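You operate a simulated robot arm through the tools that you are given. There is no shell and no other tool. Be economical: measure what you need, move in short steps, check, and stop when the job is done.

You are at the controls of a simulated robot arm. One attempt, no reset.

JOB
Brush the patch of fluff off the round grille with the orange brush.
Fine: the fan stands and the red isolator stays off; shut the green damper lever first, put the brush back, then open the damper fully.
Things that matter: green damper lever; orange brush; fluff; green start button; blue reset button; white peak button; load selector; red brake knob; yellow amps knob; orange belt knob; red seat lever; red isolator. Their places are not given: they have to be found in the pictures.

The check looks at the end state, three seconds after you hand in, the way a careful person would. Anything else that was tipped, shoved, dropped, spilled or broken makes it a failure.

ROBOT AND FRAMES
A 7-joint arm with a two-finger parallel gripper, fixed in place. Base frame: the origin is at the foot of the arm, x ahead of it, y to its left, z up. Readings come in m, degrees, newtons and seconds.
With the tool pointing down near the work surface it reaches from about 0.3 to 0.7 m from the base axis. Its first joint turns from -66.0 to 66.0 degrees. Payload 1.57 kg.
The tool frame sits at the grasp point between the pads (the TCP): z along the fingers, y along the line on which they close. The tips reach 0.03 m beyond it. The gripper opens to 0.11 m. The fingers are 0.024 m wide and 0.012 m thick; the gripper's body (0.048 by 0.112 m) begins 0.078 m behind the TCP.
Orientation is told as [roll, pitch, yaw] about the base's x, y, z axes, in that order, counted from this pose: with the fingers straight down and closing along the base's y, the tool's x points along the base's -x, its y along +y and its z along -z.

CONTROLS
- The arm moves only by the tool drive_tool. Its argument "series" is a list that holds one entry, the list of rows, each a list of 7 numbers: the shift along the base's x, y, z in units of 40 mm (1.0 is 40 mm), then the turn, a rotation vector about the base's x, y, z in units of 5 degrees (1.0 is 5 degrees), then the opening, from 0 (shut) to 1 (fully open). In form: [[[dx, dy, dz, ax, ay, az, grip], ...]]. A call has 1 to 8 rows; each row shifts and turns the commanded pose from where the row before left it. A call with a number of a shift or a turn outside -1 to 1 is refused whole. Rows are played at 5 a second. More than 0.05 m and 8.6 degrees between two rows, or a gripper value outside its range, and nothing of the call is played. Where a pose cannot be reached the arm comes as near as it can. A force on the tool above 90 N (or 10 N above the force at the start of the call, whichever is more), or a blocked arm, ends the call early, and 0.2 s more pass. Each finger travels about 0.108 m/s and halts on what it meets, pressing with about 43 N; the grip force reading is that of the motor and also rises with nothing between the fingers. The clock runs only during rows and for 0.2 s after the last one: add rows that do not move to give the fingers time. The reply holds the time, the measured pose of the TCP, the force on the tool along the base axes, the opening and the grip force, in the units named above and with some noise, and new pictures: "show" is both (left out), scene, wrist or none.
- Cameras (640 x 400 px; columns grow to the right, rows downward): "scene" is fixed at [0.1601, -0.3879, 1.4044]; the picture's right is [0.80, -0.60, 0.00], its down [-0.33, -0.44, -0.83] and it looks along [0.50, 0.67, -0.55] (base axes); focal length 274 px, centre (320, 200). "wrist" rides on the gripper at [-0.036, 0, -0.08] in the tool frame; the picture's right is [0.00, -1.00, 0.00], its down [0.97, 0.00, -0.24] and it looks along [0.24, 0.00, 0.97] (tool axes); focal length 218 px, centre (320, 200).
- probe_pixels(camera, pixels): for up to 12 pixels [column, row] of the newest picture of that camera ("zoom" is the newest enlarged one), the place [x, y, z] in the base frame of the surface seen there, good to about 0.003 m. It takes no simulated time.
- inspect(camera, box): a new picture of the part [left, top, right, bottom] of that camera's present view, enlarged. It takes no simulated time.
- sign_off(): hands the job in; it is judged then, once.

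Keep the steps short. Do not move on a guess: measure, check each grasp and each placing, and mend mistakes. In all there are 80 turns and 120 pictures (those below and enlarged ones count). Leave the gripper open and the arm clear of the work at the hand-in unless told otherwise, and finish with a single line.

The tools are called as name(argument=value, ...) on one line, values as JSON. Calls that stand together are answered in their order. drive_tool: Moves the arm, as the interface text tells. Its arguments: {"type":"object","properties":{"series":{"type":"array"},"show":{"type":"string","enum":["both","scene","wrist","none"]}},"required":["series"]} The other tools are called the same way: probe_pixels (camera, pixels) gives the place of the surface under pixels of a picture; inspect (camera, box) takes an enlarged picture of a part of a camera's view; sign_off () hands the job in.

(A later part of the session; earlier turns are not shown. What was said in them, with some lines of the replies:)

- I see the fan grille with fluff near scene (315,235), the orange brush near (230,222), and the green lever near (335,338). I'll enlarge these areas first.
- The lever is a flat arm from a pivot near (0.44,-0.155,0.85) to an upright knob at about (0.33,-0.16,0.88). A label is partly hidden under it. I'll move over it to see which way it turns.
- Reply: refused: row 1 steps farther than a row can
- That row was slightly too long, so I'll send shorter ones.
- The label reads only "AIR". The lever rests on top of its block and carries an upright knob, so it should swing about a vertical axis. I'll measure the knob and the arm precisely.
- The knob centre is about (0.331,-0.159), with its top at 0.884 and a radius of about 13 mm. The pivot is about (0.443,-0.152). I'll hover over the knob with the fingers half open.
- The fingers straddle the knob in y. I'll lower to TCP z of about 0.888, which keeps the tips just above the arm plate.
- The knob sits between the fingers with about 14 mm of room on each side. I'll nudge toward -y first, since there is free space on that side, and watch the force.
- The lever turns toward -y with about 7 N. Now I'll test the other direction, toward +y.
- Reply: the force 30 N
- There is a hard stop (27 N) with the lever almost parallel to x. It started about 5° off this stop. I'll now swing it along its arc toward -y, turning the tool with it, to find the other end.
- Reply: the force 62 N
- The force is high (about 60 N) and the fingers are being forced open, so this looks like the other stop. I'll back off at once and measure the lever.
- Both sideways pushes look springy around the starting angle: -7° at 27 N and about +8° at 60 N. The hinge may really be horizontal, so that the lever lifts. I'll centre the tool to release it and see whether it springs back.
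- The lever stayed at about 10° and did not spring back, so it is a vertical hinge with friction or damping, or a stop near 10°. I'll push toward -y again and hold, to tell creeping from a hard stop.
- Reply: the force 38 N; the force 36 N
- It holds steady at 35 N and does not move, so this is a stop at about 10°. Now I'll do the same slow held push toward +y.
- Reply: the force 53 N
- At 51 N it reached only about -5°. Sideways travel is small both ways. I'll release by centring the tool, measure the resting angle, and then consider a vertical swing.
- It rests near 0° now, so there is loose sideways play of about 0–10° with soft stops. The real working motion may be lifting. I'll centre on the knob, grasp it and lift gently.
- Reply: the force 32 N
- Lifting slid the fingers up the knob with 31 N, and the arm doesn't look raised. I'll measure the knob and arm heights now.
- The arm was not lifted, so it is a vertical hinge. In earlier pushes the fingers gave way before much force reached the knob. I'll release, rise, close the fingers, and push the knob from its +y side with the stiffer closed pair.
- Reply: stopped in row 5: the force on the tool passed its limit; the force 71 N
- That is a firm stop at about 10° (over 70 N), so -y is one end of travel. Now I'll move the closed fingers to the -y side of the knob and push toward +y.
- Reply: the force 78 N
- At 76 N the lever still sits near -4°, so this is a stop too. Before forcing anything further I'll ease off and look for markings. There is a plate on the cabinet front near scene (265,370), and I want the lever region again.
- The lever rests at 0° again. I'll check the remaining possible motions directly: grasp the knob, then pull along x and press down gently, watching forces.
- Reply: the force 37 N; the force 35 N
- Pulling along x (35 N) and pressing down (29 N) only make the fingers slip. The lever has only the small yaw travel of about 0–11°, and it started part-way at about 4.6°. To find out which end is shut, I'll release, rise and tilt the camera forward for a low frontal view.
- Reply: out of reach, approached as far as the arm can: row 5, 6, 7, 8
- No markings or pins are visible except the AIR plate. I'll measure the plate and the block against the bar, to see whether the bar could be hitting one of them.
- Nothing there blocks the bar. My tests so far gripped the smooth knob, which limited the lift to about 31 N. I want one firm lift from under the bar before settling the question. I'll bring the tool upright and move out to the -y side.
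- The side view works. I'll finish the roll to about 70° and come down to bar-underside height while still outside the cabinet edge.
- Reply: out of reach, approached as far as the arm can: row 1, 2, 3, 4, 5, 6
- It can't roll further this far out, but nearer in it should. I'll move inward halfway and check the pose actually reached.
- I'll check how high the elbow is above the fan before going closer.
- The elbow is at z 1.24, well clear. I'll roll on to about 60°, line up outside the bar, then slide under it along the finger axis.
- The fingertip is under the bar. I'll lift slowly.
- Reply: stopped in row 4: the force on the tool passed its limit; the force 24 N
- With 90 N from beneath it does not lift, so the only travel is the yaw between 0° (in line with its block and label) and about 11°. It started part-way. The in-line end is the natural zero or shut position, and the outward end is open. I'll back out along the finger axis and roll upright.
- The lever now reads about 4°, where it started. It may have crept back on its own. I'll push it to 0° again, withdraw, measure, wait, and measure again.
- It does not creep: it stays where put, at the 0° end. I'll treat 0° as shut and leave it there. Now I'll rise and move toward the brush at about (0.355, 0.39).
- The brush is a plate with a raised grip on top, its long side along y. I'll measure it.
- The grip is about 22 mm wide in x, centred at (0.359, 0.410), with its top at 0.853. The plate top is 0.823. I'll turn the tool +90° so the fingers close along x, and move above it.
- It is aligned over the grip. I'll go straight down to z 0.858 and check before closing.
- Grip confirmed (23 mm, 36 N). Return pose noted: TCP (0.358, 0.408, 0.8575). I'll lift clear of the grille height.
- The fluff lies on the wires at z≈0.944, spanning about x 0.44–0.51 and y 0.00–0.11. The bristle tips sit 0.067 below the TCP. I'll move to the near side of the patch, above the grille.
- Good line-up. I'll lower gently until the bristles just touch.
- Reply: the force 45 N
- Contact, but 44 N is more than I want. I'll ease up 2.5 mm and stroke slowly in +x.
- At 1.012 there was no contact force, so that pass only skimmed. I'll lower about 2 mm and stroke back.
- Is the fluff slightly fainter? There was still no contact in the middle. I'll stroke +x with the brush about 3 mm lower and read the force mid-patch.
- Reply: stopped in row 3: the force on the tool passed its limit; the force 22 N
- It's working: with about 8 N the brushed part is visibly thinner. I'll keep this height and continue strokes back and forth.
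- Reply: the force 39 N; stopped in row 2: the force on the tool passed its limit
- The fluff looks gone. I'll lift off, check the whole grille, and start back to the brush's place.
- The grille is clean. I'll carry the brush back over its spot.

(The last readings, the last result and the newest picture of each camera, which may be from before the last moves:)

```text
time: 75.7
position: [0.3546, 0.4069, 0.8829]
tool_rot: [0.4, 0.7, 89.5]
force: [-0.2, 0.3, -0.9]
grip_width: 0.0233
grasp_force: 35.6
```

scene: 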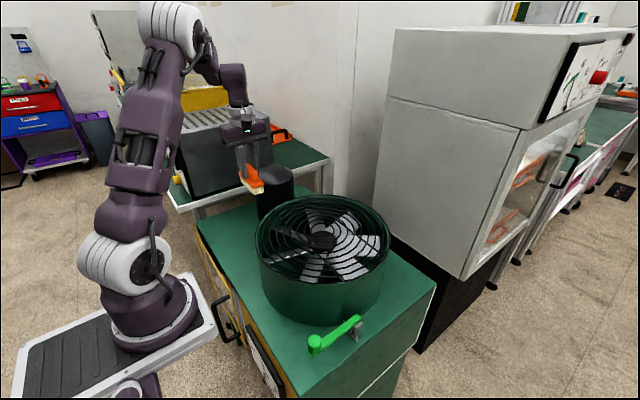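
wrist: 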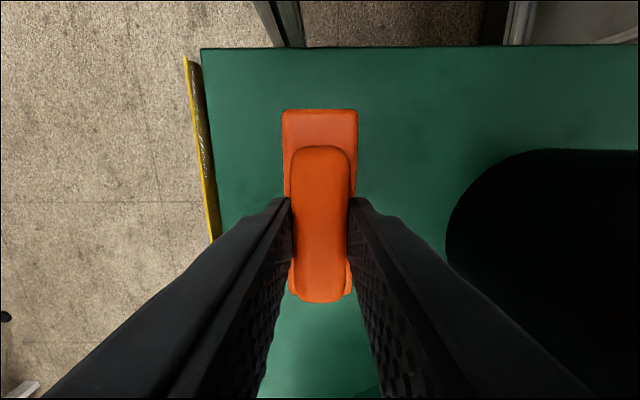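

drive_tool(series=[[[0.08, 0.03, -0.3, 0, -0.1, 0, 0.0], [0, 0, -0.25, 0, 0, 0, 0.0], [0, 0, -0.05, 0, 0, 0, 0.0], [0, 0, 0, 0, 0, 0, 0.0]]], show="none")

```text
time: 76.7
position: [0.3587, 0.4072, 0.8616]
tool_rot: [-0.1, 0.5, 89.6]
force: [-0.3, 0.3, -0.9]
grip_width: 0.023
grasp_force: 35.1
```

drive_tool(series=[[[0, 0, -0.05, 0, 0, 0, 0.0], [0, 0, -0.04, 0, 0, 0, 0.0], [0, 0, 0, 0, 0, 0, 0.0]]], show="scene")

inspect(camera="scene", box=[205, 195, 255, 245])

```text
time: 77.5
position: [0.3597, 0.4076, 0.8576]
tool_rot: [-0.2, 0.5, 89.6]
force: [-0.2, 0.6, -1.3]
grip_width: 0.023
grasp_force: 36.1
```

scene: 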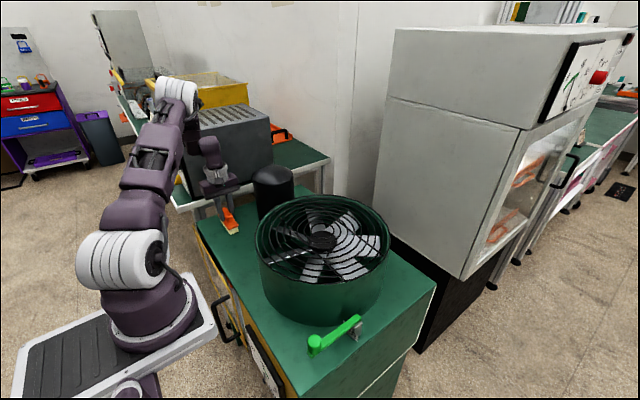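

```text
8.00 times, centred on (230, 220) of scene
```

zoom: 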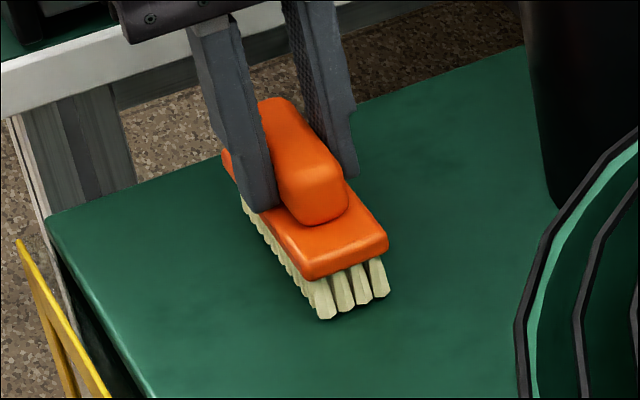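

Almost down, but no contact force yet; the brush rode up slightly in the grip. I'll lower in 1 mm steps.

drive_tool(series=[[[0, 0, -0.025, 0, 0, 0, 0.0], [0, 0, -0.025, 0, 0, 0, 0.0], [0, 0, 0, 0, 0, 0, 0.0]]], show="none")

```text
time: 78.3
position: [0.3587, 0.4078, 0.855]
tool_rot: [-0.1, 0.5, 89.6]
force: [-0.5, 0.0, -1.1]
grip_width: 0.0231
grasp_force: 35.2
```

drive_tool(series=[[[0, 0, -0.025, 0, 0, 0, 0.0], [0, 0, -0.02, 0, 0, 0, 0.0], [0, 0, 0, 0, 0, 0, 0.0]]], show="none")

```text
time: 79.1
position: [0.3605, 0.4082, 0.8545]
tool_rot: [-0.1, 0.5, 89.6]
force: [-5.4, -6.4, 31.3]
grip_width: 0.023
grasp_force: 35.4
```

Contact now (31 N). I'll relieve it by 1 mm, open gently, and check the brush stands on its own.

drive_tool(series=[[[0, 0, 0.03, 0, 0, 0, 0.0], [0, 0, 0, 0, 0, 0, 0.3], [0, 0, 0, 0, 0, 0, 0.6], [0, 0, 0, 0, 0, 0, 0.6], [0, 0, 0.9, 0, 0, 0, 0.6], [0, 0, 1, 0, 0, 0, 0.6], [0, 0, 1, 0, 0, 0, 0.6], [0, 0, 1, 0, 0, 0, 0.6]]], show="both")

inspect(camera="scene", box=[205, 195, 255, 245])

```text
time: 80.9
position: [0.363, 0.4083, 1.0131]
tool_rot: [-0.1, 0.7, 89.6]
force: [-0.6, 0.1, 0.5]
grip_width: 0.0661
grasp_force: 0.0
```

scene: 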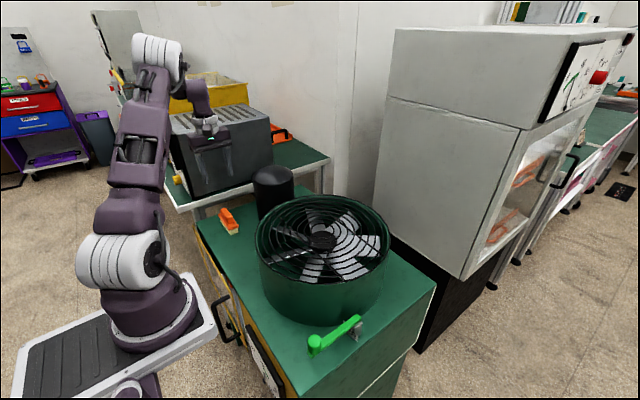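
wrist: 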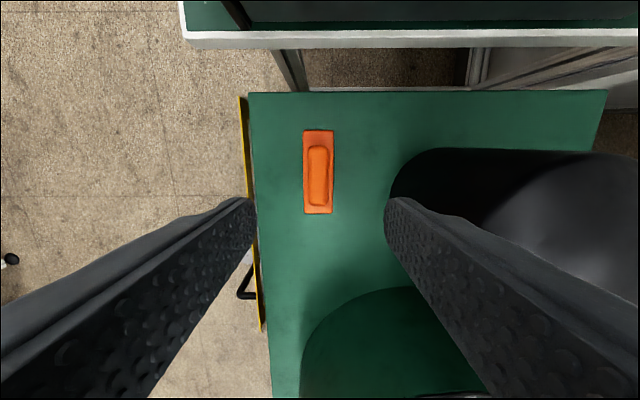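

```text
8.00 times, centred on (230, 220) of scene
```

zoom: 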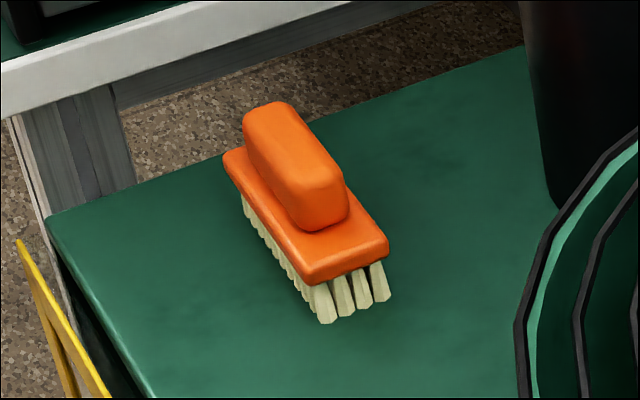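

The brush is back exactly where it was. Now the damper: I'll return toward the lever, turning the tool back to 0° on the way, at a safe height.

drive_tool(series=[[[-0.05, 0, 0.8, 0, 0, -1, 0.3], [-0.05, -0.5, 0.4, 0, 0, -1, 0.0], [-0.05, -0.7, 0, 0, 0, -1, 0.0], [-0.05, -0.8, 0, 0, 0, -1, 0.0], [-0.05, -0.8, 0, 0, 0, -1, 0.0], [-0.05, -0.8, 0, 0, 0, -1, 0.0], [-0.05, -0.8, 0, 0, 0, -1, 0.0], [-0.05, -0.8, 0, 0, 0, -1, 0.0]]], show="none")

drive_tool(series=[[[-0.05, -0.8, 0, 0, 0, -1, 0.0], [-0.05, -0.8, 0, 0, 0, -1, 0.0], [-0.05, -0.8, 0, 0, 0, -1, 0.0], [-0.05, -0.8, 0, 0, 0, -1, 0.0], [-0.05, -0.8, 0, 0, 0, -1, 0.0], [-0.05, -0.8, 0, 0, 0, -1, 0.0], [-0.05, -0.8, 0, 0, 0, -1, 0.0], [0, -0.8, 0, 0, 0, -1, 0.0]]], show="none")

drive_tool(series=[[[0, -0.5, 0, 0, 0, -1, 0.0], [0, -0.4, 0, 0, 0, -1, 0.0], [0, 0, 0, 0, 0, 0, 0.0]]], show="wrist")

```text
time: 82.7
position: [0.346, 0.2006, 1.056]
tool_rot: [-0.2, 0.6, 49.4]
force: [0.9, 0.0, -0.9]
grip_width: 0.0
grasp_force: 21.4
```

```text
time: 84.5
position: [0.328, -0.0542, 1.0568]
tool_rot: [-0.1, 0.7, 9.6]
force: [-0.7, -0.4, 0.7]
grip_width: 0.0
grasp_force: 22.2
```

```text
time: 85.3
position: [0.3283, -0.0931, 1.058]
tool_rot: [-0.1, 0.6, -0.4]
force: [-0.7, 0.1, -0.8]
grip_width: 0.0
grasp_force: 21.0
```

wrist: 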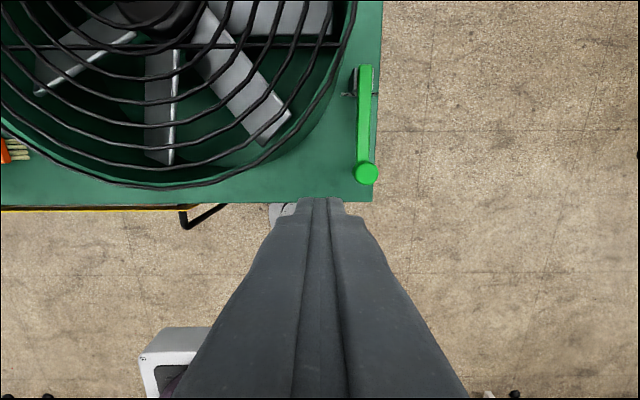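

probe_pixels(camera="wrist", pixels=[[367, 173], [358, 173], [376, 173], [366, 75], [364, 130]])

drive_tool(series=[[[0.1, -0.3, -0.9, 0, 0, 0, 0.0], [0, 0, -0.9, 0, 0, 0, 0.0], [0, 0, -0.9, 0, 0, 0, 0.0], [0, 0, -0.9, 0, 0, 0, 0.0], [0, 0, -0.55, 0, 0, 0, 0.0], [0, 0, 0, 0, 0, 0, 0.0]]], show="wrist")

```text
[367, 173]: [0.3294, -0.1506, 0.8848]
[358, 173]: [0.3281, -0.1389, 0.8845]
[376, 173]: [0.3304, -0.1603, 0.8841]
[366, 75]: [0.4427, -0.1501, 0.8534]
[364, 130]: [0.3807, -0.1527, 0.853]
```

```text
time: 86.7
position: [0.3354, -0.1054, 0.8907]
tool_rot: [-0.1, 0.6, -0.4]
force: [-0.5, -0.8, 0.0]
grip_width: 0.0001
grasp_force: 21.3
```

wrist: 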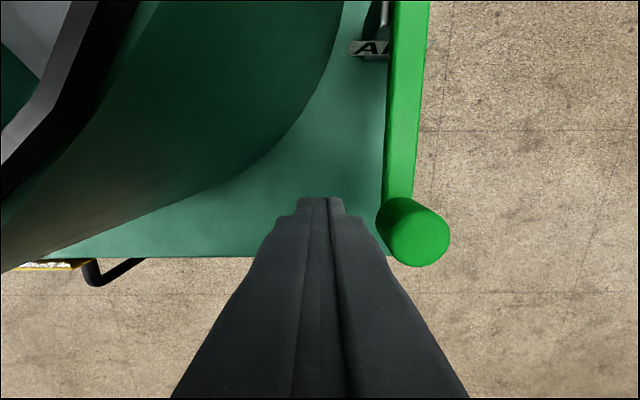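

The lever is still at 0°. I'll push it toward -y slowly; the earlier end stop corresponds to TCP y≈-0.147.

drive_tool(series=[[[0, -0.4, 0, 0, 0, 0, 0.0], [0, -0.3, 0, 0, 0, 0, 0.0], [0, -0.2, 0, 0, 0, 0, 0.0], [0, -0.1, 0, 0, 0, 0, 0.0], [0, 0, 0, 0, 0, 0, 0.0]]], show="wrist")

```text
time: 87.9
position: [0.3351, -0.1441, 0.8927]
tool_rot: [-0.2, 0.6, -0.4]
force: [0.5, 0.9, -0.5]
grip_width: 0.0
grasp_force: 21.7
```

wrist: 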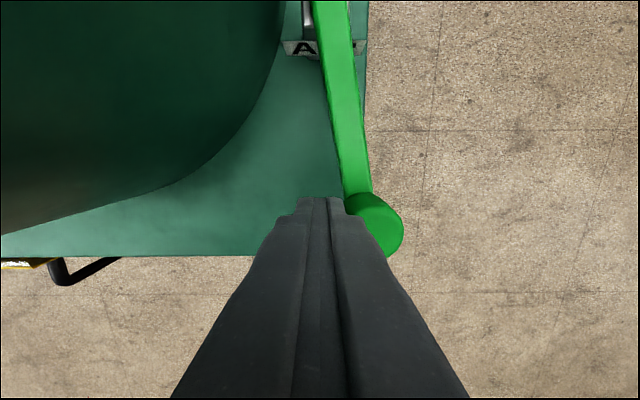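

drive_tool(series=[[[0, -0.06, 0, 0, 0, 0, 0.0], [0, -0.06, 0, 0, 0, 0, 0.0], [0, 0, 0, 0, 0, 0, 0.0], [0, 0, 0, 0, 0, 0, 0.0]]], show="none")

drive_tool(series=[[[0, -0.06, 0, 0, 0, 0, 0.0], [0, -0.06, 0, 0, 0, 0, 0.0], [0, 0, 0, 0, 0, 0, 0.0], [0, 0, 0, 0, 0, 0, 0.0]]], show="wrist")

```text
time: 88.9
position: [0.3343, -0.148, 0.8939]
tool_rot: [0.0, 0.6, -0.3]
force: [6.0, 22.8, -2.6]
grip_width: 0.0
grasp_force: 21.5
```

```text
time: 89.9
position: [0.3336, -0.15, 0.8915]
tool_rot: [0.2, 0.8, 0.0]
force: [4.5, 66.9, 20.2]
grip_width: 0.0
grasp_force: 21.3
```

wrist: 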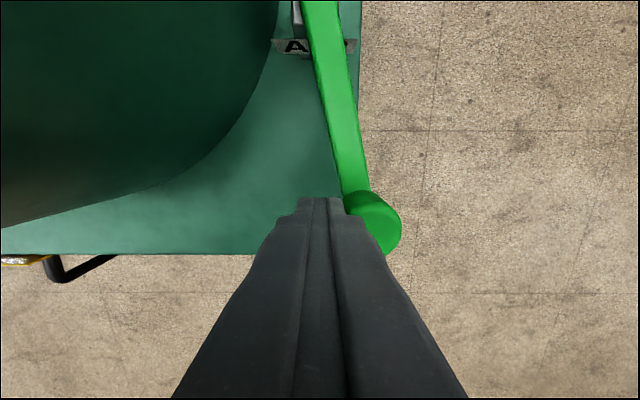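

The lever has swung freely out to its outer stop (67 N against it now). I'll release, rise, open the gripper, and check where it rests.

drive_tool(series=[[[0, 0.1, 0, 0, 0, 0, 0.0], [0, 0.5, 0, 0, 0, 0, 0.0], [0, 0.2, 0, 0, 0, 0, 0.0], [0, 0, 0.9, 0, 0, 0, 0.0], [0, 0, 1, 0, 0, 0, 0.0], [0, 0, 1, 0, 0, 0, 0.5], [0, 0, 1, 0, 0, 0, 1], [0, 0, 1, 0, 0, 0, 1]]], show="both")

inspect(camera="wrist", box=[300, 60, 420, 210])

probe_pixels(camera="zoom", pixels=[[320, 300], [300, 300], [340, 300], [320, 200], [320, 100], [330, 320]])

```text
time: 91.7
position: [0.334, -0.1194, 1.0867]
tool_rot: [0.0, 0.5, -0.3]
force: [-0.2, -0.8, 0.2]
grip_width: 0.1101
grasp_force: 0.0
```

scene: 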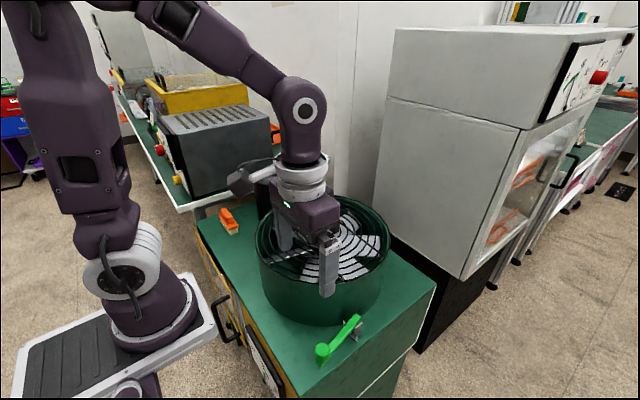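
wrist: 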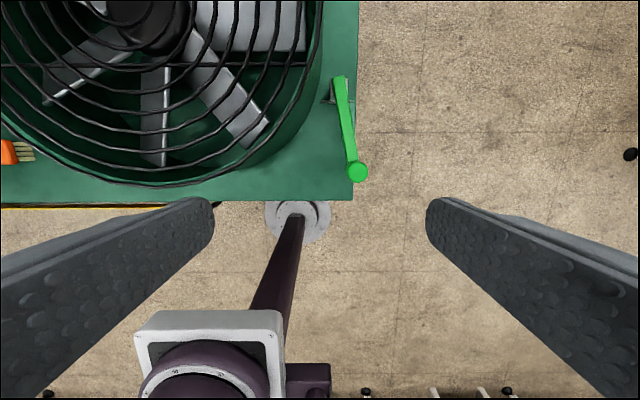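

```text
2.67 times, centred on (360, 135) of wrist
```

zoom: 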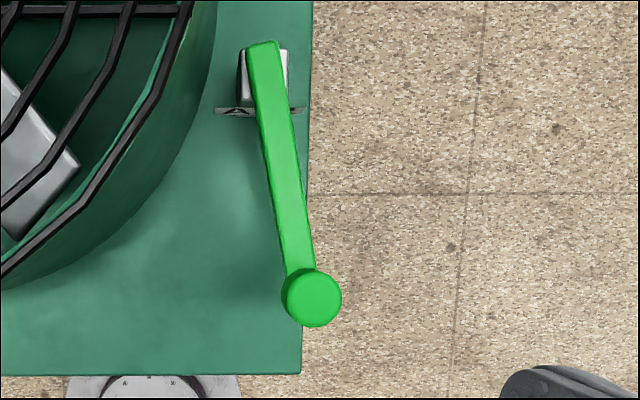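

```text
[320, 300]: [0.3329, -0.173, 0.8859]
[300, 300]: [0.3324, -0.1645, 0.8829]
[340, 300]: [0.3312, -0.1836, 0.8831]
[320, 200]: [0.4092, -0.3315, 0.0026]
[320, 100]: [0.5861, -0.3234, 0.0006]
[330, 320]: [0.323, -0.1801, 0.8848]
```

The lever rests at the outer stop (about 11°), the brush is in its place, and the grille is clean. I'll raise the arm well clear and do a last check.

drive_tool(series=[[[0, 0.3, 1, 0, 0, 0, 1], [0, 0.3, 1, 0, 0, 0, 1], [0, 0.3, 1, 0, 0, 0, 1], [0, 0, 1, 0, 0, 0, 1], [0, 0, 0, 0, 0, 0, 1]]], show="both")

```text
time: 92.9
position: [0.3329, -0.0834, 1.2464]
tool_rot: [-0.1, 0.6, -0.4]
force: [0.7, -0.6, 0.2]
grip_width: 0.11
grasp_force: 0.0
```

scene: 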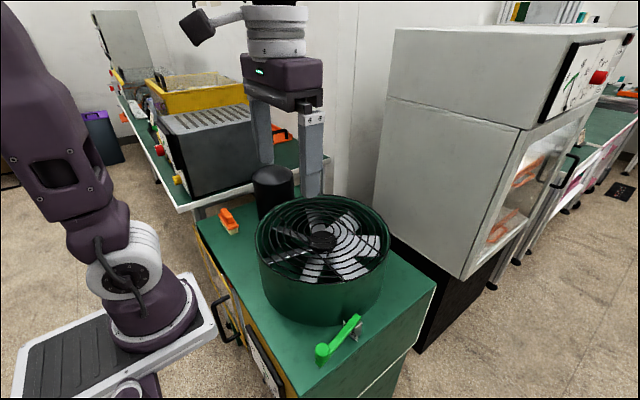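
wrist: 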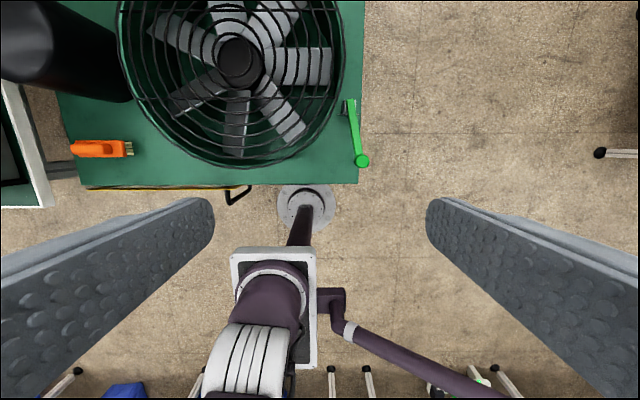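

Everything is in place and the arm is clear, so I'm handing in.

sign_off()

```text
The job is handed in.
```

The fluff is off the grille, the brush is back in its spot, and the damper lever is at its outer stop, which I took to be fully open because nothing on the lever marks which end is shut.
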